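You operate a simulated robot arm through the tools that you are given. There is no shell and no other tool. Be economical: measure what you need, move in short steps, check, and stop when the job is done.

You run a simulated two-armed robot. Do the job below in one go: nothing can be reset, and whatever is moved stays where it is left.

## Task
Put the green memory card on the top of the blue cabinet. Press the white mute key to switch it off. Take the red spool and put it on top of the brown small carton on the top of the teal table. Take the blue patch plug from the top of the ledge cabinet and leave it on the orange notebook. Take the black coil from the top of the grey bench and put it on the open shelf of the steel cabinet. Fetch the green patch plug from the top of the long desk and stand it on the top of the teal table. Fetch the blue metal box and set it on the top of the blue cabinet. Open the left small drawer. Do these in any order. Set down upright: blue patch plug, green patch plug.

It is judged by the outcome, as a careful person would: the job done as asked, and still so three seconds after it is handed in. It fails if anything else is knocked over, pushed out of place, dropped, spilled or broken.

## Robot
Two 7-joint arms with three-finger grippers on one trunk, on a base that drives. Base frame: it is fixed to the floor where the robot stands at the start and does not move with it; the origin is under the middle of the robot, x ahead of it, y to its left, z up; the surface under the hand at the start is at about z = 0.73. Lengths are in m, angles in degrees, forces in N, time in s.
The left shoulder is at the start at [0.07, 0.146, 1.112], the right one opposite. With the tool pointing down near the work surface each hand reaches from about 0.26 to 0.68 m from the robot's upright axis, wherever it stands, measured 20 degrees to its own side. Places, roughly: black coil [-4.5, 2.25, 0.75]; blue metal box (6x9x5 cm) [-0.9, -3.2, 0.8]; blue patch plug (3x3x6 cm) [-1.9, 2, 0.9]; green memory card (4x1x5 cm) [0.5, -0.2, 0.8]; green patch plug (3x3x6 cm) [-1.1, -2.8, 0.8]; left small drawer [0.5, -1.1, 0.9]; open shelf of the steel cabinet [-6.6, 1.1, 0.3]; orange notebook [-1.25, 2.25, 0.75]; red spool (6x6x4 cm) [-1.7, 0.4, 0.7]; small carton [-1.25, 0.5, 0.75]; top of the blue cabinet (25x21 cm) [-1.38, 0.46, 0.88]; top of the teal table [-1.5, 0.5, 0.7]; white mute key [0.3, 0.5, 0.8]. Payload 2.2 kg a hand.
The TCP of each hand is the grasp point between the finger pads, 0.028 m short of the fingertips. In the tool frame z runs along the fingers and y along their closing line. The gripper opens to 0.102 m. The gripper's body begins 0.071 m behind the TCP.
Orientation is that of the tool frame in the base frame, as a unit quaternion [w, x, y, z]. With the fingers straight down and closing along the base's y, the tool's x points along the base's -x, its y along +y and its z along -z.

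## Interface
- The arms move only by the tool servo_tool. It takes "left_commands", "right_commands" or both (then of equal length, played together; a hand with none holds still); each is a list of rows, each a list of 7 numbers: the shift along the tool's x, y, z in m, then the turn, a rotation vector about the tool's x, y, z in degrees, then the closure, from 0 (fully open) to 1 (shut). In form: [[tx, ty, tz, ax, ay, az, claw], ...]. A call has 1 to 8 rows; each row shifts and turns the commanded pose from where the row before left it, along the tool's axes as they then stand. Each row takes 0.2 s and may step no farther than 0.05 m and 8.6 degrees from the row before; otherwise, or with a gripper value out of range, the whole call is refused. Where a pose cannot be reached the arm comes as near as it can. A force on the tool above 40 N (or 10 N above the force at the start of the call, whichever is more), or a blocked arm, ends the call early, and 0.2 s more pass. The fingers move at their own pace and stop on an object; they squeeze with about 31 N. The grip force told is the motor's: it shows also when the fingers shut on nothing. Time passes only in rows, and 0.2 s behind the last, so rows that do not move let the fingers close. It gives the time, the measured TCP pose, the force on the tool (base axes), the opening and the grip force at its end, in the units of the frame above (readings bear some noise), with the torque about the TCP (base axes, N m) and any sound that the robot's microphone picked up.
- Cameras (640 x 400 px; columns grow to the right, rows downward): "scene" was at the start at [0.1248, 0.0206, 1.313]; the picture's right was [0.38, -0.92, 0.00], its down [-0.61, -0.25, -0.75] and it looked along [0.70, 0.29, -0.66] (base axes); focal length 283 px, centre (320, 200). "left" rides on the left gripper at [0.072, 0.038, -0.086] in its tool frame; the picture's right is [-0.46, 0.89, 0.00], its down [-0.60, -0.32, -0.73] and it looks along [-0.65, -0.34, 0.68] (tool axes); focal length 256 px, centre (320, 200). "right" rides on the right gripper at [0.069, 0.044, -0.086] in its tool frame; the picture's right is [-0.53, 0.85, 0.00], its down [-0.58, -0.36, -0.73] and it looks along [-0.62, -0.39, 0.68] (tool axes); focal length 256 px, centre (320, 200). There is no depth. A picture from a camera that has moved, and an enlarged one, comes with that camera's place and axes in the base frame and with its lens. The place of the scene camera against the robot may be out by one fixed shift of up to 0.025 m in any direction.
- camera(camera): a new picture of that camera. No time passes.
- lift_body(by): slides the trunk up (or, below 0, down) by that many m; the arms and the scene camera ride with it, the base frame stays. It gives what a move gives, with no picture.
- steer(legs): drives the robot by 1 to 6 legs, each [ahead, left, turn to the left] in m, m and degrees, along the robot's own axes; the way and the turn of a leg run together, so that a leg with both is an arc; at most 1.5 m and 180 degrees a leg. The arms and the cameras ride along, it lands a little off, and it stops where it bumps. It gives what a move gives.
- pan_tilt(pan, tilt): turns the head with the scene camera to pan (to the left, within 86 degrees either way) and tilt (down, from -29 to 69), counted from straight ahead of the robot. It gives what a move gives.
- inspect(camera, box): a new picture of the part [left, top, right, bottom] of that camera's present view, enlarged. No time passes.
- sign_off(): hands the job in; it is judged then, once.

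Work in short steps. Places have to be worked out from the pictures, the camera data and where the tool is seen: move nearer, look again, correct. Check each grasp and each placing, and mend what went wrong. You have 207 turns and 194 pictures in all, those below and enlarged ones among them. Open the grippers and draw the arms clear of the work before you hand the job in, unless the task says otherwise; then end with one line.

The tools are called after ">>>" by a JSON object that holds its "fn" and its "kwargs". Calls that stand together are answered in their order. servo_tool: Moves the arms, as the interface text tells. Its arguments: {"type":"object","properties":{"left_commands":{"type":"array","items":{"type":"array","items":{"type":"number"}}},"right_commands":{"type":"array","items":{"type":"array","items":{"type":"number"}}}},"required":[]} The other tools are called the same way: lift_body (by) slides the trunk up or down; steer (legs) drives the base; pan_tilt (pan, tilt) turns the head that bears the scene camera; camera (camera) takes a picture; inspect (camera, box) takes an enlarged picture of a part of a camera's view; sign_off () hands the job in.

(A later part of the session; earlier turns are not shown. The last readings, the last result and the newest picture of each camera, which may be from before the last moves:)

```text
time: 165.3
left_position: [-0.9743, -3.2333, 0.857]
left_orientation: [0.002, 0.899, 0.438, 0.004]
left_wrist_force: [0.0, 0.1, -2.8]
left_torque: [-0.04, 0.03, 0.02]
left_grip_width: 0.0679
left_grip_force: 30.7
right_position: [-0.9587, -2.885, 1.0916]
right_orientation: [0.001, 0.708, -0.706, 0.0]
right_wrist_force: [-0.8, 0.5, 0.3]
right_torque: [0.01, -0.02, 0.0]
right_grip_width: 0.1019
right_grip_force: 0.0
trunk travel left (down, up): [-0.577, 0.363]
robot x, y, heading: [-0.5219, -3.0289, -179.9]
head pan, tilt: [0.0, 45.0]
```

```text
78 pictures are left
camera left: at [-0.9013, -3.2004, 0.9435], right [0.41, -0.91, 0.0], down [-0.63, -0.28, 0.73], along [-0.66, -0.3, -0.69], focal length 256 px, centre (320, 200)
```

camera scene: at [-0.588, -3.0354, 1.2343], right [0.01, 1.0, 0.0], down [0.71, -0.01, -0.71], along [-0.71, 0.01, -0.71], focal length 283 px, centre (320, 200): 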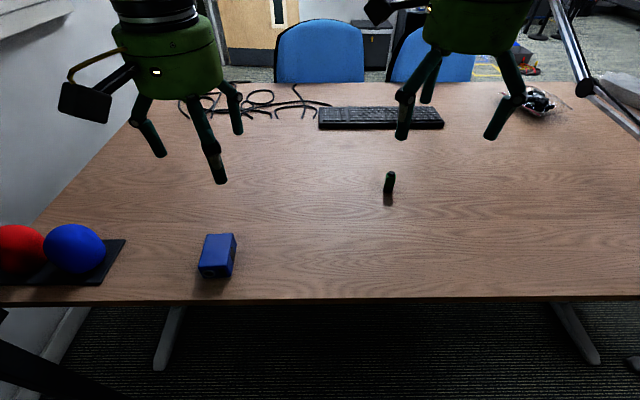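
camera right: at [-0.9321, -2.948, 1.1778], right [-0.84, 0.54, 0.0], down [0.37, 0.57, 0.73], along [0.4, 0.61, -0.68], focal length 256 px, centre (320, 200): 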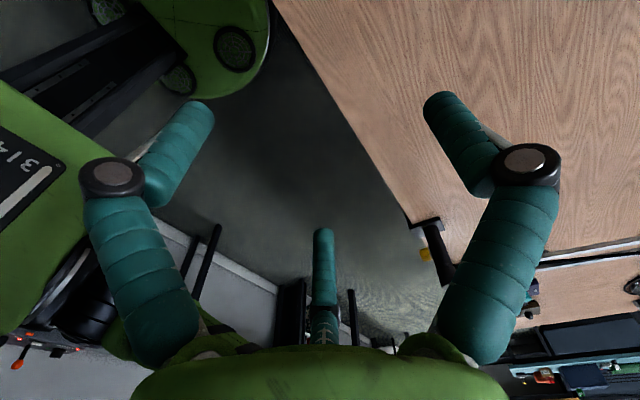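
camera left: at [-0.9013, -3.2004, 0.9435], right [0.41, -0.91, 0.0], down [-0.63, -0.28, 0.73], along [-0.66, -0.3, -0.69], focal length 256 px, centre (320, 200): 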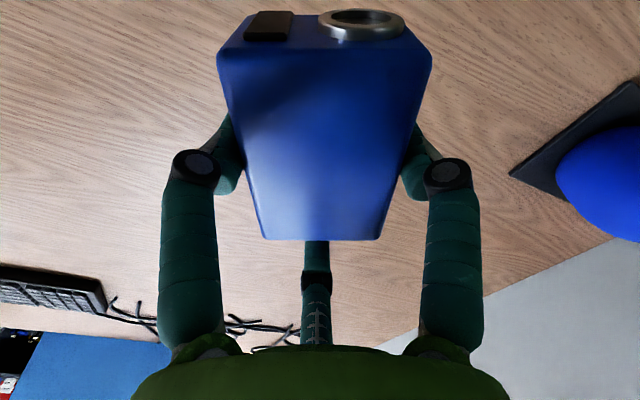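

The box is held. Next the green plug, near (-1.164, -2.852). I check the boom arm's clearance on the right first.

>>> {"fn": "servo_tool", "kwargs": {"left_commands": [[0.01, 0, -0.04, 0, 0, 0, 1], [0.02, 0, -0.04, 0, 0, 0, 1], [0.02, 0, -0.04, 0, 0, 0, 1]]}}

>>> {"fn": "pan_tilt", "kwargs": {"pan": -25, "tilt": 35}}

>>> {"fn": "camera", "kwargs": {"camera": "scene"}}

```text
time: 166.2
left_position: [-0.9436, -3.1935, 0.9759]
left_orientation: [0.002, 0.899, 0.438, 0.003]
left_wrist_force: [0.1, 0.3, -2.2]
left_torque: [-0.05, 0.03, 0.02]
left_grip_width: 0.0679
left_grip_force: 30.6
right_position: [-0.9581, -2.8854, 1.0922]
right_orientation: [0.001, 0.708, -0.706, -0.001]
right_wrist_force: [0.4, 1.1, 0.7]
right_torque: [-0.02, 0.0, 0.01]
right_grip_width: 0.1018
right_grip_force: 0.0
trunk travel left (down, up): [-0.577, 0.363]
robot x, y, heading: [-0.5268, -3.0241, -180.0]
head pan, tilt: [0.0, 45.0]
```

```text
time: 167.0
left_position: [-0.9447, -3.1937, 0.9754]
left_orientation: [0.002, 0.899, 0.438, 0.003]
left_wrist_force: [0.0, 0.4, -2.5]
left_torque: [-0.05, 0.04, 0.01]
left_grip_width: 0.068
left_grip_force: 30.9
right_position: [-0.9585, -2.8838, 1.0924]
right_orientation: [0.002, 0.708, -0.706, 0.0]
right_wrist_force: [0.6, 1.2, -1.0]
right_torque: [0.03, 0.04, 0.0]
right_grip_width: 0.1022
right_grip_force: 0.0
trunk travel left (down, up): [-0.577, 0.363]
robot x, y, heading: [-0.5229, -3.0274, -180.1]
head pan, tilt: [-25.0, 35.0]
```

```text
77 pictures are left
camera scene: at [-0.6557, -3.0, 1.2491], right [0.42, 0.91, 0.0], down [0.52, -0.24, -0.82], along [-0.74, 0.34, -0.57], focal length 283 px, centre (320, 200)
```

scene: 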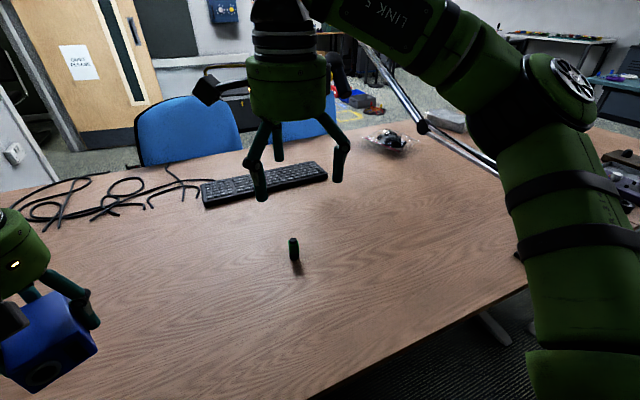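

The boom stays beyond y≈-2.4, so the way is clear. I move the right hand over the plug and rotate −32° so its jaws square with it.

>>> {"fn": "servo_tool", "kwargs": {"right_commands": [[-0.008, 0.045, 0, 0, 0, 0, 0.3], [-0.008, 0.045, 0, 0, 0, 0, 0.3], [-0.008, 0.045, 0, 0, 0, 0, 0.3], [-0.009, 0.045, 0, 0, 0, 0, 0.3], [0, 0.025, 0.03, 0, 0, 0, 0.3], [0, 0, 0.045, 0, 0, -8, 0.3], [0, 0, 0.045, 0, 0, -8, 0.3], [0, 0, 0, 0, 0, -8, 0.3]]}}

>>> {"fn": "servo_tool", "kwargs": {"right_commands": [[0, 0, 0, 0, 0, -8, 0.3], [0, 0, 0, 0, 0, 0, 0.3]]}}

>>> {"fn": "camera", "kwargs": {"camera": "right"}}

```text
time: 168.8
left_position: [-0.9441, -3.1939, 0.9759]
left_orientation: [0.001, 0.899, 0.438, 0.004]
left_wrist_force: [0.2, -0.5, -3.0]
left_torque: [0.02, 0.06, 0.04]
left_grip_width: 0.0678
left_grip_force: 31.0
right_position: [-1.1494, -2.8605, 0.9837]
right_orientation: [0.001, 0.841, -0.541, -0.001]
right_wrist_force: [0.0, -0.8, 1.0]
right_torque: [0.03, 0.01, 0.02]
right_grip_width: 0.0712
right_grip_force: 0.1
right hand out of reach, approached as far as the arm can: row 4, 5, 6, 7
trunk travel left (down, up): [-0.577, 0.363]
robot x, y, heading: [-0.522, -3.0276, -179.9]
head pan, tilt: [-25.0, 35.0]
```

```text
time: 169.4
left_position: [-0.944, -3.1927, 0.9755]
left_orientation: [0.002, 0.899, 0.438, 0.004]
left_wrist_force: [-0.2, 0.2, -2.6]
left_torque: [0.02, 0.04, -0.01]
left_grip_width: 0.0678
left_grip_force: 30.9
right_position: [-1.1502, -2.8596, 0.9841]
right_orientation: [0.0, 0.876, -0.483, 0.0]
right_wrist_force: [0.1, 0.3, 0.0]
right_torque: [0.0, -0.03, 0.0]
right_grip_width: 0.0712
right_grip_force: 0.1
trunk travel left (down, up): [-0.577, 0.363]
robot x, y, heading: [-0.5254, -3.0236, -180.1]
head pan, tilt: [-25.0, 35.0]
```

```text
76 pictures are left
camera right: at [-1.1498, -2.9417, 1.0709], right [-1.0, 0.0, 0.0], down [0.0, 0.68, 0.73], along [0.0, 0.73, -0.68], focal length 256 px, centre (320, 200)
```

right: 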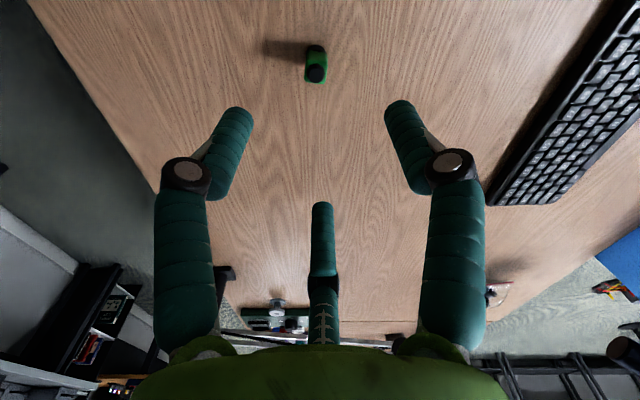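

The plug is at (-1.145, -2.834) by the wrist view. I centre over it and descend most of the way.

>>> {"fn": "servo_tool", "kwargs": {"right_commands": [[-0.019, -0.0178, 0.03, 0, 0, 0, 0.3], [0, 0, 0.045, 0, 0, 0, 0.3], [0, 0, 0.045, 0, 0, 0, 0.3], [0, 0, 0.03, 0, 0, 0, 0.3], [0, 0, 0, 0, 0, 0, 0.3]]}}

>>> {"fn": "camera", "kwargs": {"camera": "right"}}

```text
time: 170.6
left_position: [-0.9441, -3.1938, 0.976]
left_orientation: [0.001, 0.899, 0.438, 0.004]
left_wrist_force: [-0.4, 0.7, -2.4]
left_torque: [0.0, 0.04, 0.02]
left_grip_width: 0.068
left_grip_force: 30.6
right_position: [-1.1735, -2.8333, 0.839]
right_orientation: [0.001, 0.876, -0.483, 0.0]
right_wrist_force: [0.3, -0.4, 0.0]
right_torque: [0.0, -0.02, 0.0]
right_grip_width: 0.0713
right_grip_force: 0.0
right hand out of reach, approached as far as the arm can: row 1, 2, 3
trunk travel left (down, up): [-0.577, 0.363]
robot x, y, heading: [-0.5232, -3.0226, -180.1]
head pan, tilt: [-25.0, 35.0]
```

```text
75 pictures are left
camera right: at [-1.1731, -2.9155, 0.9257], right [-1.0, 0.0, 0.0], down [0.0, 0.68, 0.73], along [0.0, 0.73, -0.68], focal length 256 px, centre (320, 200)
```

right: 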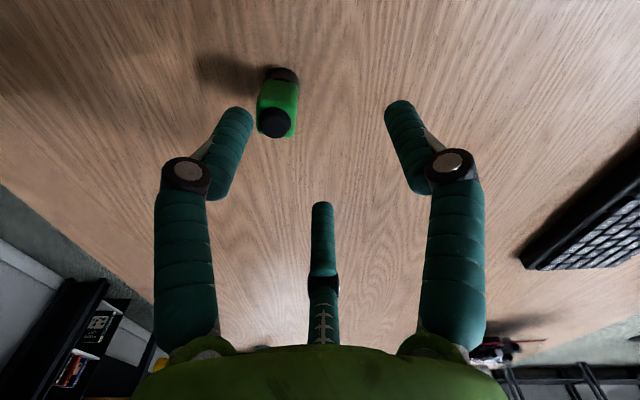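

The hand overshot by 3 cm in x; the plug is at (-1.144, -2.830). I shift back and verify.

>>> {"fn": "servo_tool", "kwargs": {"right_commands": [[0.0133, -0.027, 0, 0, 0, 0, 0.3], [0, 0, 0, 0, 0, 0, 0.3]]}}

>>> {"fn": "camera", "kwargs": {"camera": "right"}}

```text
time: 171.2
left_position: [-0.9445, -3.1932, 0.9759]
left_orientation: [0.001, 0.899, 0.439, 0.003]
left_wrist_force: [-0.6, -0.4, -1.6]
left_torque: [0.02, 0.04, -0.03]
left_grip_width: 0.0678
left_grip_force: 30.8
right_position: [-1.1739, -2.8319, 0.8398]
right_orientation: [0.0, 0.876, -0.483, -0.001]
right_wrist_force: [-0.3, 0.5, 0.3]
right_torque: [-0.01, 0.02, 0.0]
right_grip_width: 0.0713
right_grip_force: 0.1
right hand out of reach, approached as far as the arm can: row 1
trunk travel left (down, up): [-0.577, 0.363]
robot x, y, heading: [-0.5233, -3.0272, -179.9]
head pan, tilt: [-25.0, 35.0]
```

```text
74 pictures are left
camera right: at [-1.1735, -2.9139, 0.9261], right [-1.0, 0.0, 0.0], down [0.0, 0.68, 0.73], along [0.0, 0.73, -0.68], focal length 256 px, centre (320, 200)
```

right: 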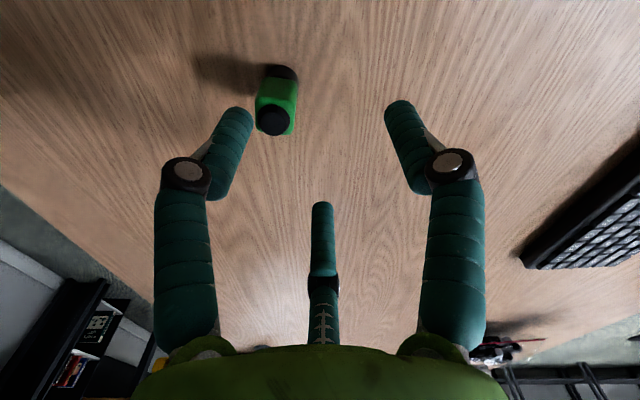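

The arm is stuck at a joint limit, so I use the base: back 3 cm.

>>> {"fn": "steer", "kwargs": {"legs": [[-0.03, 0, 0]]}}

>>> {"fn": "camera", "kwargs": {"camera": "right"}}

```text
time: 172.1
left_position: [-0.9156, -3.1931, 0.9762]
left_orientation: [0.002, 0.898, 0.439, 0.004]
left_wrist_force: [-0.1, 0.3, -3.1]
left_torque: [-0.01, 0.03, 0.0]
left_grip_width: 0.0677
left_grip_force: 31.0
right_position: [-1.1458, -2.8308, 0.8374]
right_orientation: [0.0, 0.876, -0.483, 0.001]
right_wrist_force: [-0.2, -0.6, -0.9]
right_torque: [0.03, 0.0, -0.05]
right_grip_width: 0.0715
right_grip_force: 0.0
trunk travel left (down, up): [-0.577, 0.363]
robot x, y, heading: [-0.4936, -3.0268, -180.0]
head pan, tilt: [-25.0, 35.0]
```

```text
73 pictures are left
camera right: at [-1.1452, -2.9138, 0.9245], right [-1.0, 0.0, 0.0], down [0.0, 0.68, 0.73], along [0.0, 0.73, -0.68], focal length 256 px, centre (320, 200)
```

right: 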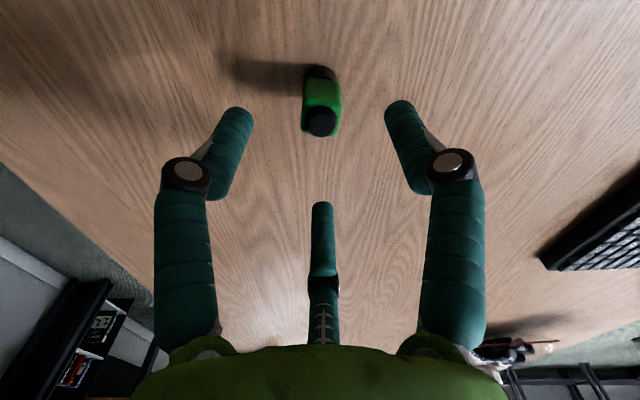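

Centred. I lower straight down with the trunk by 8 cm.

>>> {"fn": "lift_body", "kwargs": {"by": -0.08}}

>>> {"fn": "camera", "kwargs": {"camera": "right"}}

```text
time: 173.2
left_position: [-0.9155, -3.1933, 0.8959]
left_orientation: [0.002, 0.899, 0.439, 0.004]
left_wrist_force: [0.7, 0.4, -2.0]
left_torque: [-0.01, 0.06, -0.01]
left_grip_width: 0.0682
left_grip_force: 31.2
right_position: [-1.1441, -2.8322, 0.7606]
right_orientation: [0.001, 0.875, -0.484, -0.001]
right_wrist_force: [1.0, 0.2, 0.4]
right_torque: [0.0, -0.03, 0.0]
right_grip_width: 0.0715
right_grip_force: 0.1
trunk travel left (down, up): [-0.497, 0.443]
robot x, y, heading: [-0.491, -3.0242, -180.3]
head pan, tilt: [-25.0, 35.0]
```

```text
72 pictures are left
camera right: at [-1.1434, -2.9139, 0.8461], right [-1.0, 0.0, 0.0], down [0.0, 0.68, 0.73], along [0.0, 0.73, -0.68], focal length 256 px, centre (320, 200)
```

right: 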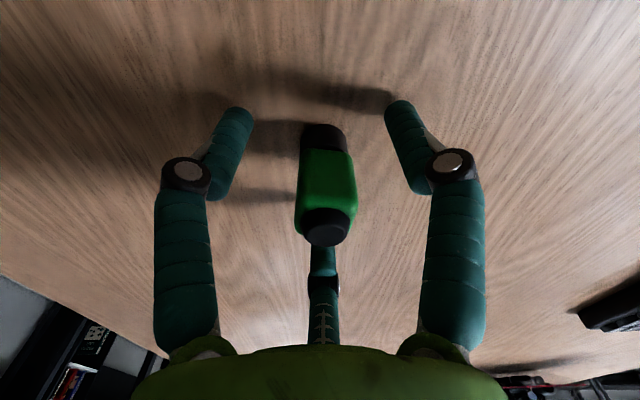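

The plug is between the jaws. I close, then raise with the trunk.

>>> {"fn": "servo_tool", "kwargs": {"right_commands": [[0, 0, 0, 0, 0, 0, 0.5], [0, 0, 0, 0, 0, 0, 0.7], [0, 0, 0, 0, 0, 0, 1], [0, 0, 0, 0, 0, 0, 1]]}}

>>> {"fn": "lift_body", "kwargs": {"by": 0.12}}

>>> {"fn": "camera", "kwargs": {"camera": "right"}}

```text
time: 174.2
left_position: [-0.914, -3.1929, 0.8963]
left_orientation: [0.002, 0.899, 0.439, 0.004]
left_wrist_force: [-1.3, 0.5, -2.4]
left_torque: [-0.04, 0.04, -0.02]
left_grip_width: 0.068
left_grip_force: 30.7
right_position: [-1.1433, -2.8318, 0.76]
right_orientation: [-0.001, 0.876, -0.483, 0.0]
right_wrist_force: [0.6, -0.6, 0.0]
right_torque: [-0.02, 0.0, 0.02]
right_grip_width: 0.0272
right_grip_force: 31.1
trunk travel left (down, up): [-0.497, 0.443]
robot x, y, heading: [-0.4918, -3.0271, -179.8]
head pan, tilt: [-25.0, 35.0]
```

```text
time: 175.8
left_position: [-0.916, -3.1937, 1.0154]
left_orientation: [0.002, 0.898, 0.439, 0.004]
left_wrist_force: [-0.6, 0.0, -2.2]
left_torque: [-0.04, 0.03, 0.01]
left_grip_width: 0.068
left_grip_force: 31.4
right_position: [-1.1448, -2.8331, 0.8788]
right_orientation: [0.0, 0.875, -0.484, 0.001]
right_wrist_force: [0.8, -0.3, -1.3]
right_torque: [0.04, 0.02, -0.01]
right_grip_width: 0.0271
right_grip_force: 31.4
trunk travel left (down, up): [-0.617, 0.323]
robot x, y, heading: [-0.4899, -3.0215, -179.8]
head pan, tilt: [-25.0, 35.0]
```

```text
71 pictures are left
camera right: at [-1.144, -2.9139, 0.9655], right [-1.0, 0.0, 0.0], down [0.0, 0.68, 0.73], along [0.0, 0.73, -0.68], focal length 256 px, centre (320, 200)
```

right: 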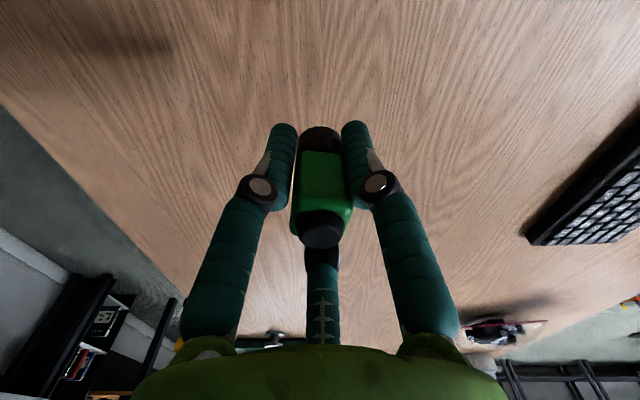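

Both objects are held. I draw the right hand in and up, then drive back to the teal table.

>>> {"fn": "servo_tool", "kwargs": {"right_commands": [[0.0214, -0.0338, -0.025, 0, 0, 0, 1], [0.0214, -0.0338, -0.025, 0, 0, 0, 1], [0.0214, -0.0338, -0.025, 0, 0, 0, 1], [0.0214, -0.0338, -0.025, 0, 0, 0, 1], [0.0214, -0.0338, -0.025, 0, 0, 0, 1], [0, 0, 0, 0, 0, 0, 1]], "left_commands": [[0, 0, -0.02, 0, 0, 0, 1], [0, 0, -0.02, 0, 0, 0, 1], [0, 0, 0, 0, 0, 0, 1], [0, 0, 0, 0, 0, 0, 1], [0, 0, 0, 0, 0, 0, 1], [0, 0, 0, 0, 0, 0, 1]]}}

>>> {"fn": "steer", "kwargs": {"legs": [[-0.24, 0, 0], [0, 0, -90], [1.25, 0, 0], [1.25, 0, 0], [0, 1.2, 0]]}}

>>> {"fn": "pan_tilt", "kwargs": {"pan": 0, "tilt": 45}}

>>> {"fn": "camera", "kwargs": {"camera": "scene"}}

```text
time: 177.2
left_position: [-0.9157, -3.1926, 1.0551]
left_orientation: [0.002, 0.899, 0.439, 0.004]
left_wrist_force: [0.0, 0.1, -2.7]
left_torque: [-0.01, 0.03, 0.02]
left_grip_width: 0.0678
left_grip_force: 31.4
right_position: [-1.131, -2.8374, 0.9822]
right_orientation: [0.0, 0.876, -0.483, 0.002]
right_wrist_force: [0.7, -0.2, -1.1]
right_torque: [0.0, -0.03, -0.01]
right_grip_width: 0.0269
right_grip_force: 31.1
right hand out of reach, approached as far as the arm can: row 1, 2, 3, 4, 5
trunk travel left (down, up): [-0.617, 0.323]
robot x, y, heading: [-0.4951, -3.0267, -179.6]
head pan, tilt: [-25.0, 35.0]
```

```text
time: 200.2
left_position: [-1.6863, -0.1329, 1.0565]
left_orientation: [0.004, 0.948, -0.317, 0.002]
left_wrist_force: [0.7, -0.1, -2.6]
left_torque: [0.06, 0.02, -0.01]
left_grip_width: 0.0679
left_grip_force: 31.0
right_position: [-1.3336, 0.0912, 0.9829]
right_orientation: [-0.001, -0.285, 0.958, -0.001]
right_wrist_force: [-0.1, -0.4, -0.9]
right_torque: [-0.01, 0.01, 0.0]
right_grip_width: 0.0268
right_grip_force: 30.7
trunk travel left (down, up): [-0.617, 0.323]
robot x, y, heading: [-1.508, -0.5504, 91.1]
head pan, tilt: [-25.0, 35.0]
```

```text
time: 201.1
left_position: [-1.6858, -0.1327, 1.0562]
left_orientation: [0.004, 0.949, -0.316, 0.002]
left_wrist_force: [0.1, -0.2, -2.6]
left_torque: [0.03, 0.03, 0.02]
left_grip_width: 0.0679
left_grip_force: 31.2
right_position: [-1.3337, 0.0907, 0.9823]
right_orientation: [-0.001, -0.285, 0.958, -0.001]
right_wrist_force: [-0.1, -0.1, -0.6]
right_torque: [-0.01, 0.03, -0.03]
right_grip_width: 0.0268
right_grip_force: 30.6
trunk travel left (down, up): [-0.617, 0.323]
robot x, y, heading: [-1.5083, -0.5522, 90.9]
head pan, tilt: [0.0, 45.0]
```

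```text
70 pictures are left
camera scene: at [-1.5163, -0.4309, 1.2743], right [1.0, 0.02, 0.0], down [0.01, -0.71, -0.71], along [-0.01, 0.71, -0.71], focal length 283 px, centre (320, 200)
```

scene: 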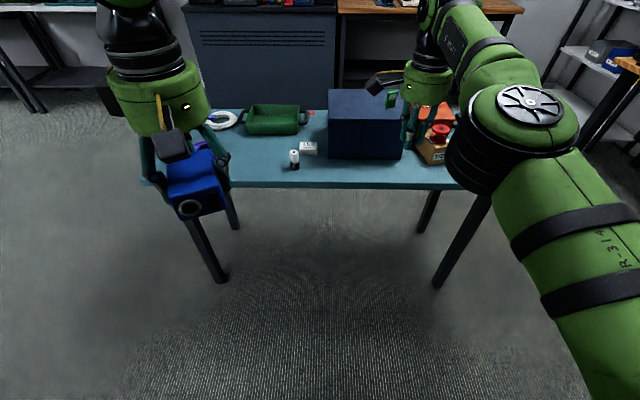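

I reposition for placing the box: right 0.23, ahead 0.46, so the left hand faces the cabinet top.

>>> {"fn": "steer", "kwargs": {"legs": [[0, -0.23, -0.9], [0.46, 0, 0]]}}

>>> {"fn": "pan_tilt", "kwargs": {"pan": 5, "tilt": 50}}

>>> {"fn": "camera", "kwargs": {"camera": "scene"}}

```text
time: 205.2
left_position: [-1.4518, 0.3352, 1.0562]
left_orientation: [0.004, 0.946, -0.325, 0.001]
left_wrist_force: [0.2, -0.2, -1.8]
left_torque: [0.04, 0.03, -0.02]
left_grip_width: 0.0676
left_grip_force: 31.2
right_position: [-1.096, 0.553, 0.9832]
right_orientation: [-0.001, -0.278, 0.961, -0.001]
right_wrist_force: [0.6, 0.1, -0.7]
right_torque: [0.0, 0.0, 0.02]
right_grip_width: 0.0265
right_grip_force: 31.4
trunk travel left (down, up): [-0.617, 0.323]
robot x, y, heading: [-1.2829, -0.0842, 90.2]
head pan, tilt: [0.0, 45.0]
```

```text
time: 205.9
left_position: [-1.4505, 0.3353, 1.0566]
left_orientation: [0.003, 0.946, -0.325, 0.002]
left_wrist_force: [-0.5, -0.7, -2.8]
left_torque: [0.03, 0.04, 0.02]
left_grip_width: 0.0678
left_grip_force: 31.3
right_position: [-1.0945, 0.5526, 0.9812]
right_orientation: [0.0, -0.278, 0.961, -0.002]
right_wrist_force: [-0.4, 1.2, -1.7]
right_torque: [-0.04, 0.01, 0.01]
right_grip_width: 0.0267
right_grip_force: 31.1
trunk travel left (down, up): [-0.617, 0.323]
robot x, y, heading: [-1.2818, -0.0872, 90.1]
head pan, tilt: [5.0, 50.0]
```

```text
69 pictures are left
camera scene: at [-1.2928, 0.0294, 1.2674], right [1.0, 0.09, 0.0], down [0.07, -0.76, -0.64], along [-0.06, 0.64, -0.77], focal length 283 px, centre (320, 200)
```

scene: 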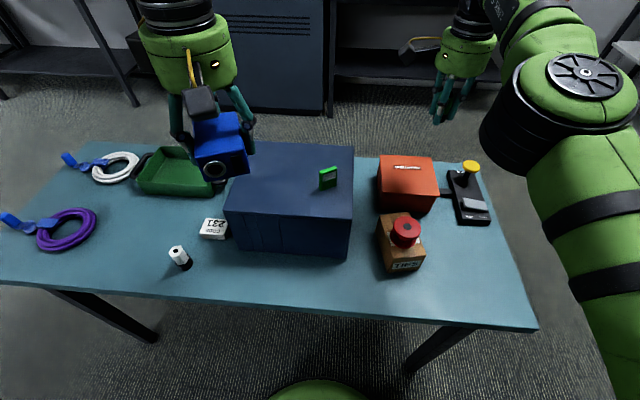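

I carry the box over the cabinet's left half (TCP target (-1.449, 0.480)) and lower to z 0.93.

>>> {"fn": "servo_tool", "kwargs": {"left_commands": [[-0.022, -0.0288, 0, 0, 0, 0, 1], [-0.022, -0.0288, 0, 0, 0, 0, 1], [-0.022, -0.0288, 0, 0, 0, 0, 1], [-0.022, -0.0288, 0, 0, 0, 0, 1], [0, 0, 0.04, 0, 0, 0, 1], [0, 0, 0.04, 0, 0, 0, 1], [0, 0, 0.04, 0, 0, 0, 1], [0, 0, 0, 0, 0, 0, 1]]}}

>>> {"fn": "camera", "kwargs": {"camera": "left"}}

>>> {"fn": "inspect", "kwargs": {"camera": "scene", "box": [200, 100, 380, 230]}}

```text
time: 207.7
left_position: [-1.4707, 0.4391, 0.9226]
left_orientation: [0.003, 0.946, -0.324, 0.002]
left_wrist_force: [0.3, 0.5, -2.4]
left_torque: [0.04, 0.0, -0.03]
left_grip_width: 0.068
left_grip_force: 30.7
left hand out of reach, approached as far as the arm can: row 3, 4
right_position: [-1.0944, 0.5524, 0.9828]
right_orientation: [0.0, -0.278, 0.96, -0.001]
right_wrist_force: [0.5, 0.2, -0.9]
right_torque: [0.02, -0.03, 0.04]
right_grip_width: 0.0267
right_grip_force: 31.0
trunk travel left (down, up): [-0.617, 0.323]
robot x, y, heading: [-1.283, -0.0869, 90.1]
head pan, tilt: [5.0, 50.0]
```

```text
68 pictures are left
camera left: at [-1.4385, 0.3645, 1.0095], right [-0.91, -0.41, 0.0], down [-0.28, 0.63, 0.73], along [-0.3, 0.66, -0.69], focal length 256 px, centre (320, 200)
```

left: 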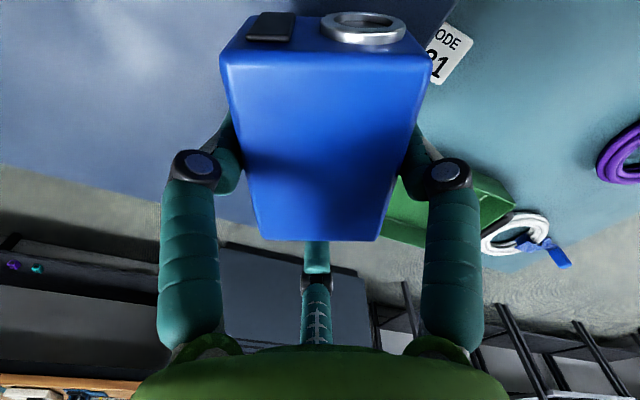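

```text
3.08 times, centred on (290, 165) of scene
camera zoom: at [-1.2926, 0.0285, 1.2674], right [1.0, 0.09, 0.0], down [0.07, -0.76, -0.64], along [-0.06, 0.64, -0.77], focal length 870 px, centre (412, 308)
```

zoom: 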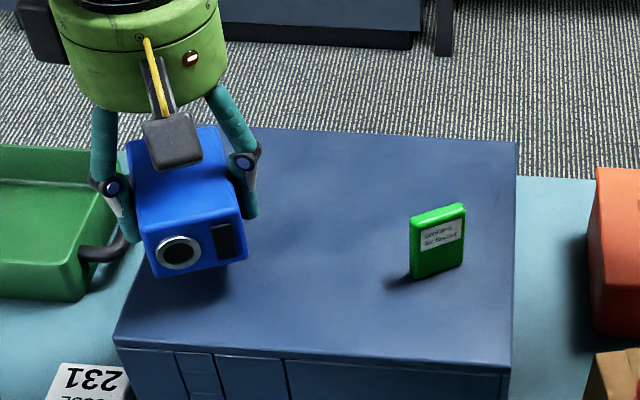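

The box should sit further right and back; I move the base right 4.5 cm and ahead 2.5 cm.

>>> {"fn": "steer", "kwargs": {"legs": [[0.025, -0.045, 0]]}}

>>> {"fn": "inspect", "kwargs": {"camera": "scene", "box": [170, 100, 350, 230]}}

```text
time: 208.6
left_position: [-1.4283, 0.4642, 0.924]
left_orientation: [0.004, 0.946, -0.324, 0.001]
left_wrist_force: [-0.6, -0.2, -2.9]
left_torque: [0.02, 0.0, 0.01]
left_grip_width: 0.0679
left_grip_force: 31.2
right_position: [-1.0519, 0.5766, 0.9834]
right_orientation: [0.0, -0.279, 0.96, -0.001]
right_wrist_force: [0.0, -0.8, -0.3]
right_torque: [0.0, -0.04, 0.03]
right_grip_width: 0.027
right_grip_force: 31.0
trunk travel left (down, up): [-0.617, 0.323]
robot x, y, heading: [-1.2398, -0.0606, 90.2]
head pan, tilt: [5.0, 50.0]
```

```text
3.08 times, centred on (260, 165) of scene
camera zoom: at [-1.2501, 0.053, 1.2675], right [1.0, 0.09, 0.0], down [0.07, -0.76, -0.64], along [-0.06, 0.64, -0.77], focal length 870 px, centre (505, 308)
```

zoom: 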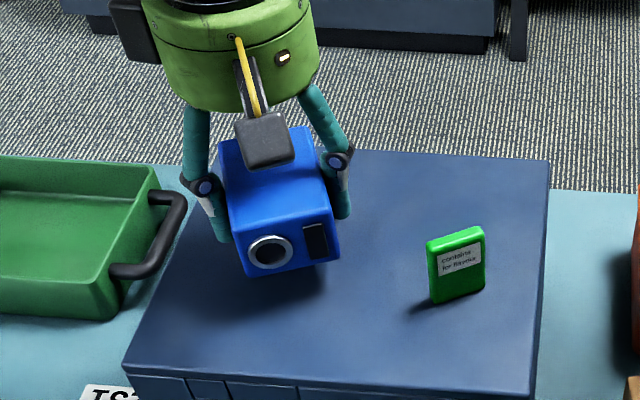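

Good position. I lower with the trunk: 3.5 cm first, then small steps.

>>> {"fn": "lift_body", "kwargs": {"by": -0.035}}

>>> {"fn": "inspect", "kwargs": {"camera": "scene", "box": [170, 100, 350, 230]}}

```text
time: 209.4
left_position: [-1.4281, 0.462, 0.8945]
left_orientation: [-0.002, 0.946, -0.323, -0.001]
left_wrist_force: [-11.0, 1.4, 35.9]
left_torque: [-0.76, 0.85, -0.19]
left_grip_width: 0.0681
left_grip_force: 30.7
right_position: [-1.0529, 0.573, 0.9516]
right_orientation: [0.0, -0.279, 0.96, 0.001]
right_wrist_force: [-0.2, -0.1, -0.3]
right_torque: [0.02, -0.01, -0.01]
right_grip_width: 0.0267
right_grip_force: 31.0
trunk travel left (down, up): [-0.582, 0.358]
robot x, y, heading: [-1.2413, -0.0611, 89.9]
head pan, tilt: [5.0, 50.0]
```

```text
3.08 times, centred on (260, 165) of scene
camera zoom: at [-1.2488, 0.049, 1.2335], right [1.0, 0.09, 0.0], down [0.07, -0.76, -0.65], along [-0.06, 0.64, -0.76], focal length 870 px, centre (505, 308)
```

zoom: 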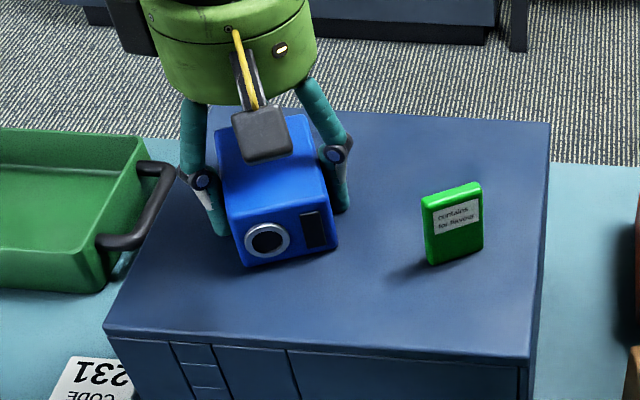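

Contact felt. I ease up 5 mm, release, and rise.

>>> {"fn": "lift_body", "kwargs": {"by": 0.006}}

>>> {"fn": "servo_tool", "kwargs": {"left_commands": [[0, 0, 0, 0, 0, 0, 0.2], [0, 0, 0, 0, 0, 0, 0.1], [0, 0, 0, 0, 0, 0, 0], [0, 0, 0, 0, 0, 0, 0]]}}

>>> {"fn": "lift_body", "kwargs": {"by": 0.12}}

>>> {"fn": "camera", "kwargs": {"camera": "scene"}}

```text
time: 209.9
left_position: [-1.428, 0.4617, 0.8947]
left_orientation: [0.002, 0.946, -0.324, 0.0]
left_wrist_force: [-8.7, 1.5, 16.7]
left_torque: [0.89, 0.5, 0.35]
left_grip_width: 0.0679
left_grip_force: 31.4
right_position: [-1.0519, 0.5753, 0.9558]
right_orientation: [-0.001, -0.278, 0.961, 0.001]
right_wrist_force: [-0.1, 1.2, -0.4]
right_torque: [-0.04, 0.03, -0.02]
right_grip_width: 0.0269
right_grip_force: 31.0
trunk travel left (down, up): [-0.588, 0.352]
robot x, y, heading: [-1.2356, -0.0634, 90.2]
head pan, tilt: [5.0, 50.0]
```

```text
time: 210.9
left_position: [-1.4279, 0.4638, 0.8935]
left_orientation: [0.004, 0.946, -0.323, 0.001]
left_wrist_force: [0.0, -0.2, 0.1]
left_torque: [-0.02, -0.03, 0.01]
left_grip_width: 0.1021
left_grip_force: 0.0
right_position: [-1.0514, 0.578, 0.9534]
right_orientation: [-0.001, -0.279, 0.96, -0.001]
right_wrist_force: [-0.6, 0.0, -0.5]
right_torque: [0.01, 0.04, 0.0]
right_grip_width: 0.0269
right_grip_force: 31.2
trunk travel left (down, up): [-0.588, 0.352]
robot x, y, heading: [-1.2399, -0.0624, 89.9]
head pan, tilt: [5.0, 50.0]
```

```text
time: 212.4
left_position: [-1.4273, 0.464, 1.0138]
left_orientation: [0.005, 0.946, -0.324, 0.001]
left_wrist_force: [-0.2, -1.0, -0.3]
left_torque: [0.0, 0.05, -0.01]
left_grip_width: 0.1022
left_grip_force: 0.0
right_position: [-1.0526, 0.5776, 1.0737]
right_orientation: [-0.001, -0.278, 0.961, -0.001]
right_wrist_force: [0.6, -0.1, -1.4]
right_torque: [0.0, 0.03, -0.02]
right_grip_width: 0.0268
right_grip_force: 31.1
trunk travel left (down, up): [-0.708, 0.232]
robot x, y, heading: [-1.2365, -0.0614, 90.3]
head pan, tilt: [5.0, 50.0]
```

```text
64 pictures are left
camera scene: at [-1.2484, 0.0539, 1.3584], right [1.0, 0.09, 0.0], down [0.07, -0.76, -0.64], along [-0.06, 0.64, -0.77], focal length 283 px, centre (320, 200)
```

scene: 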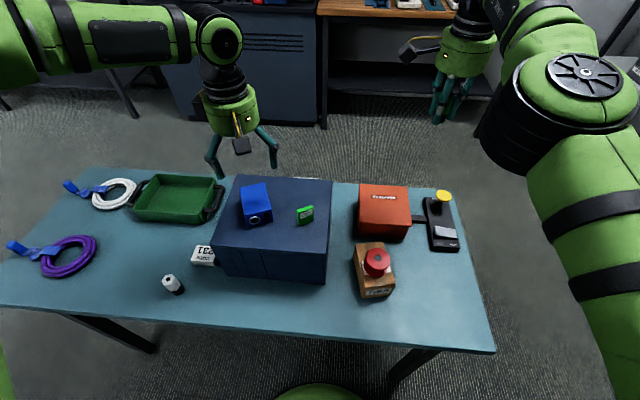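

The box is on the cabinet. I back off so the plug goes to the free front-right area of the table, while raising the left hand and un-rotating the right wrist to free its reach.

>>> {"fn": "steer", "kwargs": {"legs": [[-0.228, -0.053, 0]]}}

>>> {"fn": "servo_tool", "kwargs": {"left_commands": [[0.0154, 0.0197, -0.04, 0, 0, 0, 0], [0.0154, 0.0197, -0.04, 0, 0, 0, 0], [0.0154, 0.0197, -0.04, 0, 0, 0, 0], [0.0154, 0.0197, -0.04, 0, 0, 0, 0], [0, 0, 0, 0, 0, 0, 0]], "right_commands": [[0, 0, 0, 0, 0, 8, 1], [0, 0, 0, 0, 0, 8, 1], [0, 0, 0, 0, 0, 8, 1], [0, 0, 0, 0, 0, 8, 1], [0, 0, 0, 0, 0, 0, 1]]}}

>>> {"fn": "servo_tool", "kwargs": {"right_commands": [[0, 0, 0.04, 0, 0, 0, 1], [0, 0, 0.04, 0, 0, 0, 1], [0, 0, 0, 0, 0, 0, 1]]}}

>>> {"fn": "camera", "kwargs": {"camera": "scene"}}

```text
time: 214.2
left_position: [-1.3725, 0.2396, 1.0137]
left_orientation: [0.005, 0.946, -0.324, 0.001]
left_wrist_force: [-0.4, -1.0, -0.6]
left_torque: [-0.03, 0.01, 0.0]
left_grip_width: 0.102
left_grip_force: 0.1
right_position: [-0.9973, 0.3535, 1.073]
right_orientation: [-0.001, -0.278, 0.96, -0.002]
right_wrist_force: [0.3, -0.2, -1.0]
right_torque: [-0.02, -0.01, 0.01]
right_grip_width: 0.0267
right_grip_force: 30.8
trunk travel left (down, up): [-0.708, 0.232]
robot x, y, heading: [-1.1866, -0.2907, 90.2]
head pan, tilt: [5.0, 50.0]
```

```text
time: 215.4
left_position: [-1.3725, 0.1381, 1.1745]
left_orientation: [0.005, 0.946, -0.325, 0.002]
left_wrist_force: [0.3, -0.4, -0.2]
left_torque: [-0.01, -0.03, 0.01]
left_grip_width: 0.1017
left_grip_force: 0.1
right_position: [-0.9964, 0.3514, 1.0731]
right_orientation: [0.0, -0.001, 1.0, -0.001]
right_wrist_force: [-0.7, 0.7, -1.0]
right_torque: [-0.04, 0.0, 0.02]
right_grip_width: 0.0267
right_grip_force: 30.5
trunk travel left (down, up): [-0.708, 0.232]
robot x, y, heading: [-1.183, -0.2903, 90.2]
head pan, tilt: [5.0, 50.0]
```

```text
time: 216.2
left_position: [-1.3723, 0.1371, 1.1753]
left_orientation: [0.004, 0.946, -0.325, 0.0]
left_wrist_force: [-0.5, 1.0, 1.1]
left_torque: [0.02, -0.01, 0.01]
left_grip_width: 0.1019
left_grip_force: 0.0
right_position: [-0.9985, 0.3604, 0.9944]
right_orientation: [0.0, -0.002, 1.0, -0.002]
right_wrist_force: [-0.7, -0.4, -0.5]
right_torque: [0.01, -0.02, 0.04]
right_grip_width: 0.027
right_grip_force: 30.7
right hand out of reach, approached as far as the arm can: row 1, 2
trunk travel left (down, up): [-0.708, 0.232]
robot x, y, heading: [-1.1845, -0.2875, 89.9]
head pan, tilt: [5.0, 50.0]
```

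```text
63 pictures are left
camera scene: at [-1.1947, -0.1731, 1.3585], right [1.0, 0.09, 0.0], down [0.07, -0.76, -0.64], along [-0.06, 0.64, -0.77], focal length 283 px, centre (320, 200)
```

scene: 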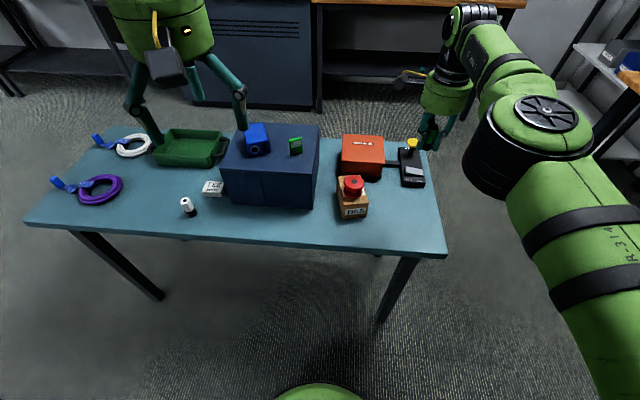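

I draw the right hand inward 12 cm to get it out of the stretched posture.

>>> {"fn": "servo_tool", "kwargs": {"right_commands": [[0, -0.04, 0, 0, 0, 0, 1], [0, -0.04, 0, 0, 0, 0, 1], [0, -0.04, 0, 0, 0, 0, 1], [0, -0.04, 0, 0, 0, 0, 1], [0, 0, 0, 0, 0, 0, 1]]}}

```text
time: 217.4
left_position: [-1.3728, 0.1381, 1.176]
left_orientation: [0.004, 0.946, -0.325, 0.001]
left_wrist_force: [-0.6, 0.6, -0.2]
left_torque: [0.0, 0.05, 0.03]
left_grip_width: 0.1019
left_grip_force: 0.1
right_position: [-0.999, 0.3605, 0.996]
right_orientation: [-0.001, -0.003, 1.0, -0.001]
right_wrist_force: [-0.8, 0.1, -1.0]
right_torque: [-0.01, 0.02, 0.0]
right_grip_width: 0.0266
right_grip_force: 31.2
right hand out of reach, approached as far as the arm can: row 1, 2, 3, 4
trunk travel left (down, up): [-0.708, 0.232]
robot x, y, heading: [-1.1839, -0.2891, 90.1]
head pan, tilt: [5.0, 50.0]
```

No motion; the arm is singular here. I go up first, then inward.

>>> {"fn": "servo_tool", "kwargs": {"right_commands": [[0, 0, -0.045, 0, 0, 0, 1], [0, 0, -0.045, 0, 0, 0, 1], [0, 0, -0.045, 0, 0, 0, 1], [0, -0.04, 0, 0, 0, 0, 1], [0, -0.04, 0, 0, 0, 0, 1], [0, -0.04, 0, 0, 0, 0, 1], [0, 0, 0, 0, 0, 0, 1]]}}

```text
time: 219.0
left_position: [-1.3713, 0.1389, 1.1749]
left_orientation: [0.005, 0.946, -0.325, 0.001]
left_wrist_force: [0.8, 0.5, -0.6]
left_torque: [-0.01, 0.0, 0.04]
left_grip_width: 0.1019
left_grip_force: 0.0
right_position: [-0.9931, 0.222, 1.1187]
right_orientation: [0.0, -0.002, 1.0, -0.002]
right_wrist_force: [0.1, -0.7, -1.2]
right_torque: [-0.01, -0.02, -0.01]
right_grip_width: 0.0267
right_grip_force: 30.6
right hand out of reach, approached as far as the arm can: row 2, 3
trunk travel left (down, up): [-0.708, 0.232]
robot x, y, heading: [-1.1826, -0.2881, 90.1]
head pan, tilt: [5.0, 50.0]
```

Freed. I drive ahead 0.12 m and lower the right arm.

>>> {"fn": "steer", "kwargs": {"legs": [[0.12, 0, 0]]}}

>>> {"fn": "servo_tool", "kwargs": {"right_commands": [[0, 0, 0.045, 0, 0, 0, 1], [0, 0, 0.045, 0, 0, 0, 1], [0, 0, 0.045, 0, 0, 0, 1], [0, 0, 0.045, 0, 0, 0, 1], [0, 0, 0.045, 0, 0, 0, 1], [0, 0, 0.045, 0, 0, 0, 1], [0, 0, 0.03, 0, 0, 0, 1], [0, 0, 0, 0, 0, 0, 1]]}}

>>> {"fn": "pan_tilt", "kwargs": {"pan": -15, "tilt": 50}}

>>> {"fn": "camera", "kwargs": {"camera": "scene"}}

```text
time: 220.2
left_position: [-1.3721, 0.2552, 1.1768]
left_orientation: [0.003, 0.945, -0.326, 0.0]
left_wrist_force: [0.6, 0.4, -0.2]
left_torque: [0.06, -0.01, 0.04]
left_grip_width: 0.102
left_grip_force: 0.0
right_position: [-0.9951, 0.3379, 1.1199]
right_orientation: [-0.001, -0.002, 1.0, 0.0]
right_wrist_force: [-0.2, 0.6, -0.2]
right_torque: [-0.02, -0.01, 0.0]
right_grip_width: 0.0266
right_grip_force: 31.4
trunk travel left (down, up): [-0.708, 0.232]
robot x, y, heading: [-1.1825, -0.1709, 90.2]
head pan, tilt: [5.0, 50.0]
```

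```text
time: 222.0
left_position: [-1.3726, 0.2572, 1.1756]
left_orientation: [0.005, 0.946, -0.325, 0.001]
left_wrist_force: [0.6, -0.3, 0.1]
left_torque: [0.0, 0.01, 0.01]
left_grip_width: 0.1019
left_grip_force: 0.0
right_position: [-0.9945, 0.34, 0.8177]
right_orientation: [-0.001, -0.002, 1.0, -0.001]
right_wrist_force: [-0.5, 0.2, -0.9]
right_torque: [-0.03, 0.02, 0.0]
right_grip_width: 0.0269
right_grip_force: 31.4
trunk travel left (down, up): [-0.708, 0.232]
robot x, y, heading: [-1.1856, -0.1705, 90.3]
head pan, tilt: [5.0, 50.0]
```

```text
time: 222.8
left_position: [-1.3726, 0.2564, 1.1766]
left_orientation: [0.004, 0.945, -0.326, 0.001]
left_wrist_force: [0.4, 0.4, -0.8]
left_torque: [-0.04, 0.02, 0.01]
left_grip_width: 0.102
left_grip_force: 0.0
right_position: [-0.995, 0.3384, 0.8195]
right_orientation: [-0.001, -0.003, 1.0, -0.002]
right_wrist_force: [0.4, -0.4, -1.7]
right_torque: [-0.02, 0.02, -0.03]
right_grip_width: 0.0265
right_grip_force: 31.4
trunk travel left (down, up): [-0.708, 0.232]
robot x, y, heading: [-1.183, -0.1676, 90.1]
head pan, tilt: [-15.0, 50.0]
```

```text
62 pictures are left
camera scene: at [-1.168, -0.0553, 1.3584], right [0.97, -0.26, 0.0], down [-0.2, -0.74, -0.64], along [0.17, 0.62, -0.77], focal length 283 px, centre (320, 200)
```

scene: 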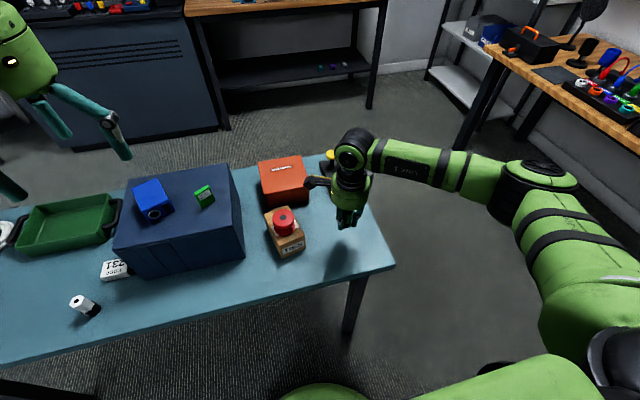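

Over clear table. I lower slowly to contact.

>>> {"fn": "servo_tool", "kwargs": {"right_commands": [[0, 0, 0.02, 0, 0, 0, 1], [0, 0, 0.016, 0, 0, 0, 1], [0, 0, 0.004, 0, 0, 0, 1], [0, 0, 0.004, 0, 0, 0, 1], [0, 0, 0, 0, 0, 0, 1]]}}

>>> {"fn": "camera", "kwargs": {"camera": "right"}}

```text
time: 224.1
left_position: [-1.3719, 0.2563, 1.1761]
left_orientation: [0.003, 0.946, -0.325, 0.001]
left_wrist_force: [-0.6, -0.7, 0.1]
left_torque: [-0.03, 0.01, 0.02]
left_grip_width: 0.102
left_grip_force: 0.0
right_position: [-0.994, 0.34, 0.7748]
right_orientation: [-0.001, -0.002, 1.0, -0.001]
right_wrist_force: [-0.2, 0.2, -1.6]
right_torque: [0.0, -0.02, -0.03]
right_grip_width: 0.0267
right_grip_force: 30.5
trunk travel left (down, up): [-0.708, 0.232]
robot x, y, heading: [-1.1859, -0.17, 90.2]
head pan, tilt: [-15.0, 50.0]
```

```text
61 pictures are left
camera right: at [-1.0635, 0.3827, 0.8604], right [0.53, 0.85, 0.0], down [0.58, -0.36, 0.73], along [0.62, -0.39, -0.68], focal length 256 px, centre (320, 200)
```

right: 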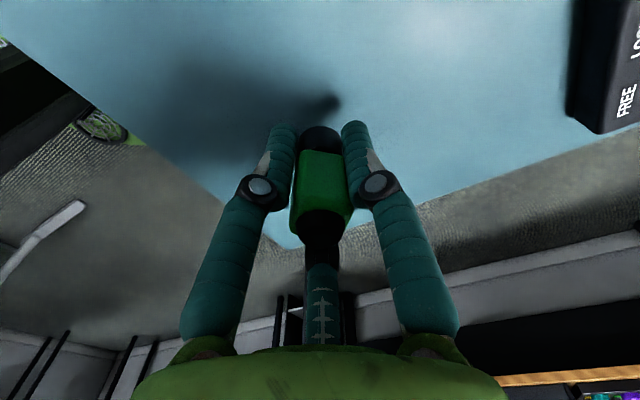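

Not touching yet; continue in 3 mm steps.

>>> {"fn": "servo_tool", "kwargs": {"right_commands": [[0, 0, 0.003, 0, 0, 0, 1], [0, 0, 0.003, 0, 0, 0, 1], [0, 0, 0.003, 0, 0, 0, 1], [0, 0, 0, 0, 0, 0, 1]]}}

```text
time: 225.1
left_position: [-1.3721, 0.2569, 1.175]
left_orientation: [0.004, 0.946, -0.325, 0.001]
left_wrist_force: [0.0, -0.1, 1.2]
left_torque: [-0.01, 0.02, 0.0]
left_grip_width: 0.1021
left_grip_force: 0.1
right_position: [-0.995, 0.3393, 0.7663]
right_orientation: [0.0, -0.003, 1.0, -0.002]
right_wrist_force: [0.6, 0.0, 0.1]
right_torque: [-0.03, -0.02, 0.0]
right_grip_width: 0.0269
right_grip_force: 31.0
trunk travel left (down, up): [-0.708, 0.232]
robot x, y, heading: [-1.1817, -0.1736, 90.0]
head pan, tilt: [-15.0, 50.0]
```

Force just changing; a few more small steps.

>>> {"fn": "servo_tool", "kwargs": {"right_commands": [[0, 0, 0.003, 0, 0, 0, 1], [0, 0, 0.003, 0, 0, 0, 1], [0, 0, 0, 0, 0, 0, 1]]}}

>>> {"fn": "inspect", "kwargs": {"camera": "right", "box": [220, 60, 420, 260]}}

```text
time: 225.8
left_position: [-1.3732, 0.2566, 1.1748]
left_orientation: [0.004, 0.946, -0.325, 0.001]
left_wrist_force: [0.0, -0.2, -0.4]
left_torque: [0.02, -0.01, -0.01]
left_grip_width: 0.1022
left_grip_force: 0.1
right_position: [-0.9948, 0.3396, 0.7599]
right_orientation: [-0.002, -0.003, 1.0, -0.001]
right_wrist_force: [0.4, 0.0, 0.7]
right_torque: [0.01, -0.04, -0.05]
right_grip_width: 0.0269
right_grip_force: 30.7
trunk travel left (down, up): [-0.708, 0.232]
robot x, y, heading: [-1.1821, -0.1723, 89.9]
head pan, tilt: [-15.0, 50.0]
```

```text
2.00 times, centred on (320, 160) of right
camera zoom: at [-1.0636, 0.382, 0.8454], right [0.53, 0.85, 0.0], down [0.58, -0.36, 0.73], along [0.62, -0.39, -0.68], focal length 512 px, centre (320, 280)
```

zoom: 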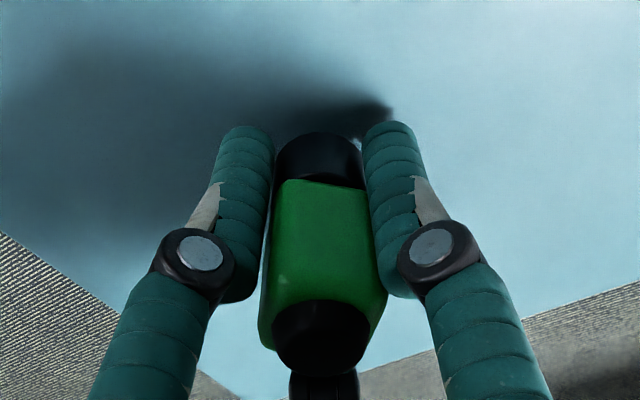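

Still slightly above the table. Continue.

>>> {"fn": "servo_tool", "kwargs": {"right_commands": [[0, 0, 0.003, 0, 0, 0, 1], [0, 0, 0.003, 0, 0, 0, 1], [0, 0, 0, 0, 0, 0, 1]]}}

```text
time: 226.7
left_position: [-1.3727, 0.2567, 1.1743]
left_orientation: [0.004, 0.945, -0.326, 0.002]
left_wrist_force: [0.4, -0.8, 0.3]
left_torque: [0.01, 0.0, 0.02]
left_grip_width: 0.1019
left_grip_force: 0.1
right_position: [-0.9945, 0.3389, 0.7524]
right_orientation: [0.0, -0.003, 1.0, -0.001]
right_wrist_force: [-0.1, 0.4, -0.5]
right_torque: [-0.02, 0.03, 0.01]
right_grip_width: 0.0269
right_grip_force: 31.0
trunk travel left (down, up): [-0.708, 0.232]
robot x, y, heading: [-1.1883, -0.1684, 89.8]
head pan, tilt: [-15.0, 50.0]
```

>>> {"fn": "servo_tool", "kwargs": {"right_commands": [[0, 0, 0.003, 0, 0, 0, 1], [0, 0, 0.003, 0, 0, 0, 1], [0, 0, 0, 0, 0, 0, 1]]}}

>>> {"fn": "inspect", "kwargs": {"camera": "right", "box": [220, 60, 420, 260]}}

```text
time: 227.4
left_position: [-1.3729, 0.2543, 1.176]
left_orientation: [0.003, 0.946, -0.326, 0.001]
left_wrist_force: [0.1, -0.6, -0.1]
left_torque: [0.02, -0.02, -0.02]
left_grip_width: 0.1023
left_grip_force: 0.0
right_position: [-0.9956, 0.3385, 0.75]
right_orientation: [-0.001, -0.001, 1.0, 0.002]
right_wrist_force: [2.0, -0.5, 14.0]
right_torque: [0.02, -0.09, 0.01]
right_grip_width: 0.0266
right_grip_force: 31.2
trunk travel left (down, up): [-0.708, 0.232]
robot x, y, heading: [-1.183, -0.1715, 90.1]
head pan, tilt: [-15.0, 50.0]
```

```text
2.00 times, centred on (320, 160) of right
camera zoom: at [-1.0638, 0.3819, 0.8361], right [0.53, 0.85, 0.0], down [0.58, -0.36, 0.73], along [0.62, -0.39, -0.68], focal length 512 px, centre (320, 280)
```

zoom: 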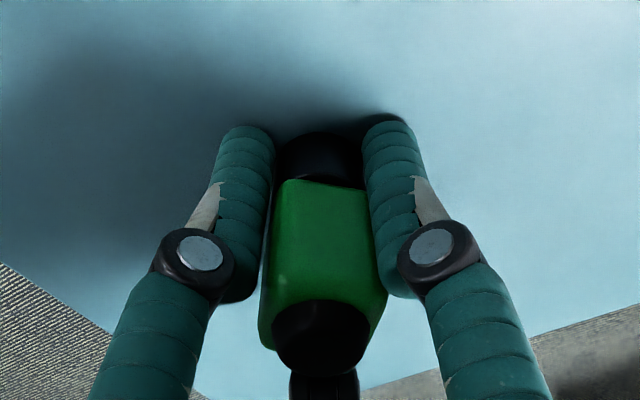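

Contact at 14 N. I ease 1.5 mm, open, and rise straight.

>>> {"fn": "servo_tool", "kwargs": {"right_commands": [[0, 0, -0.0015, 0, 0, 0, 1], [0, 0, 0, 0, 0, 0, 0.65], [0, 0, 0, 0, 0, 0, 0.5], [0, 0, 0, 0, 0, 0, 0.4], [0, 0, -0.02, 0, 0, 0, 0.4], [0, 0, -0.045, 0, 0, 0, 0.4], [0, 0, -0.045, 0, 0, 0, 0.4], [0, 0, -0.045, 0, 0, 0, 0.4]]}}

>>> {"fn": "camera", "kwargs": {"camera": "right"}}

>>> {"fn": "inspect", "kwargs": {"camera": "scene", "box": [80, 130, 400, 300]}}

```text
time: 229.2
left_position: [-1.3716, 0.2571, 1.1755]
left_orientation: [0.003, 0.946, -0.325, 0.002]
left_wrist_force: [-0.9, 0.4, -1.0]
left_torque: [-0.01, 0.0, 0.01]
left_grip_width: 0.102
left_grip_force: 0.0
right_position: [-0.9953, 0.3386, 0.9045]
right_orientation: [0.0, -0.002, 1.0, -0.001]
right_wrist_force: [0.2, 0.2, 0.2]
right_torque: [-0.04, -0.01, 0.0]
right_grip_width: 0.0613
right_grip_force: 0.0
trunk travel left (down, up): [-0.708, 0.232]
robot x, y, heading: [-1.1828, -0.1644, 90.3]
head pan, tilt: [-15.0, 50.0]
```

```text
58 pictures are left
camera right: at [-1.064, 0.3814, 0.9905], right [0.53, 0.85, 0.0], down [0.58, -0.36, 0.73], along [0.62, -0.39, -0.68], focal length 256 px, centre (320, 200)
```

right: 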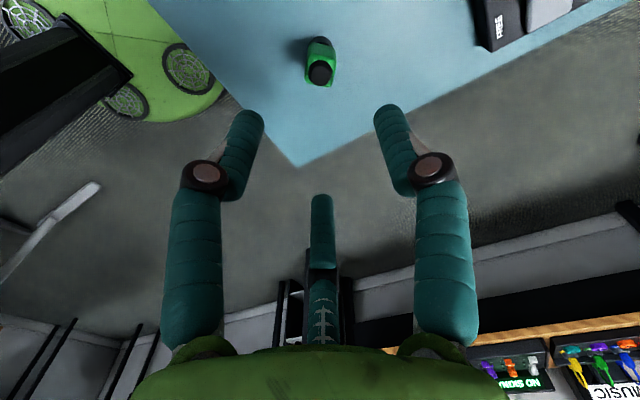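

```text
2.00 times, centred on (240, 215) of scene
camera zoom: at [-1.1684, -0.0561, 1.3584], right [0.97, -0.26, 0.0], down [-0.2, -0.74, -0.64], along [0.17, 0.62, -0.77], focal length 565 px, centre (480, 170)
```

zoom: 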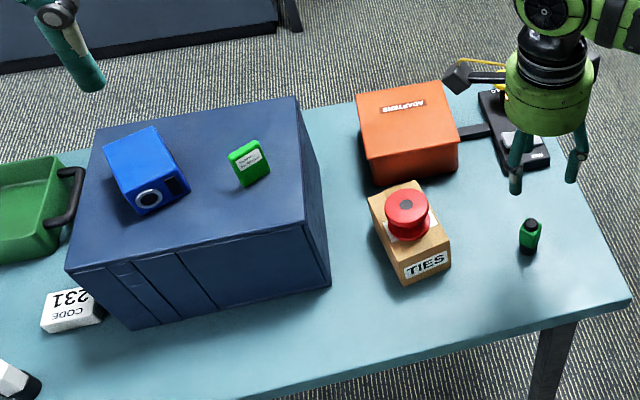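

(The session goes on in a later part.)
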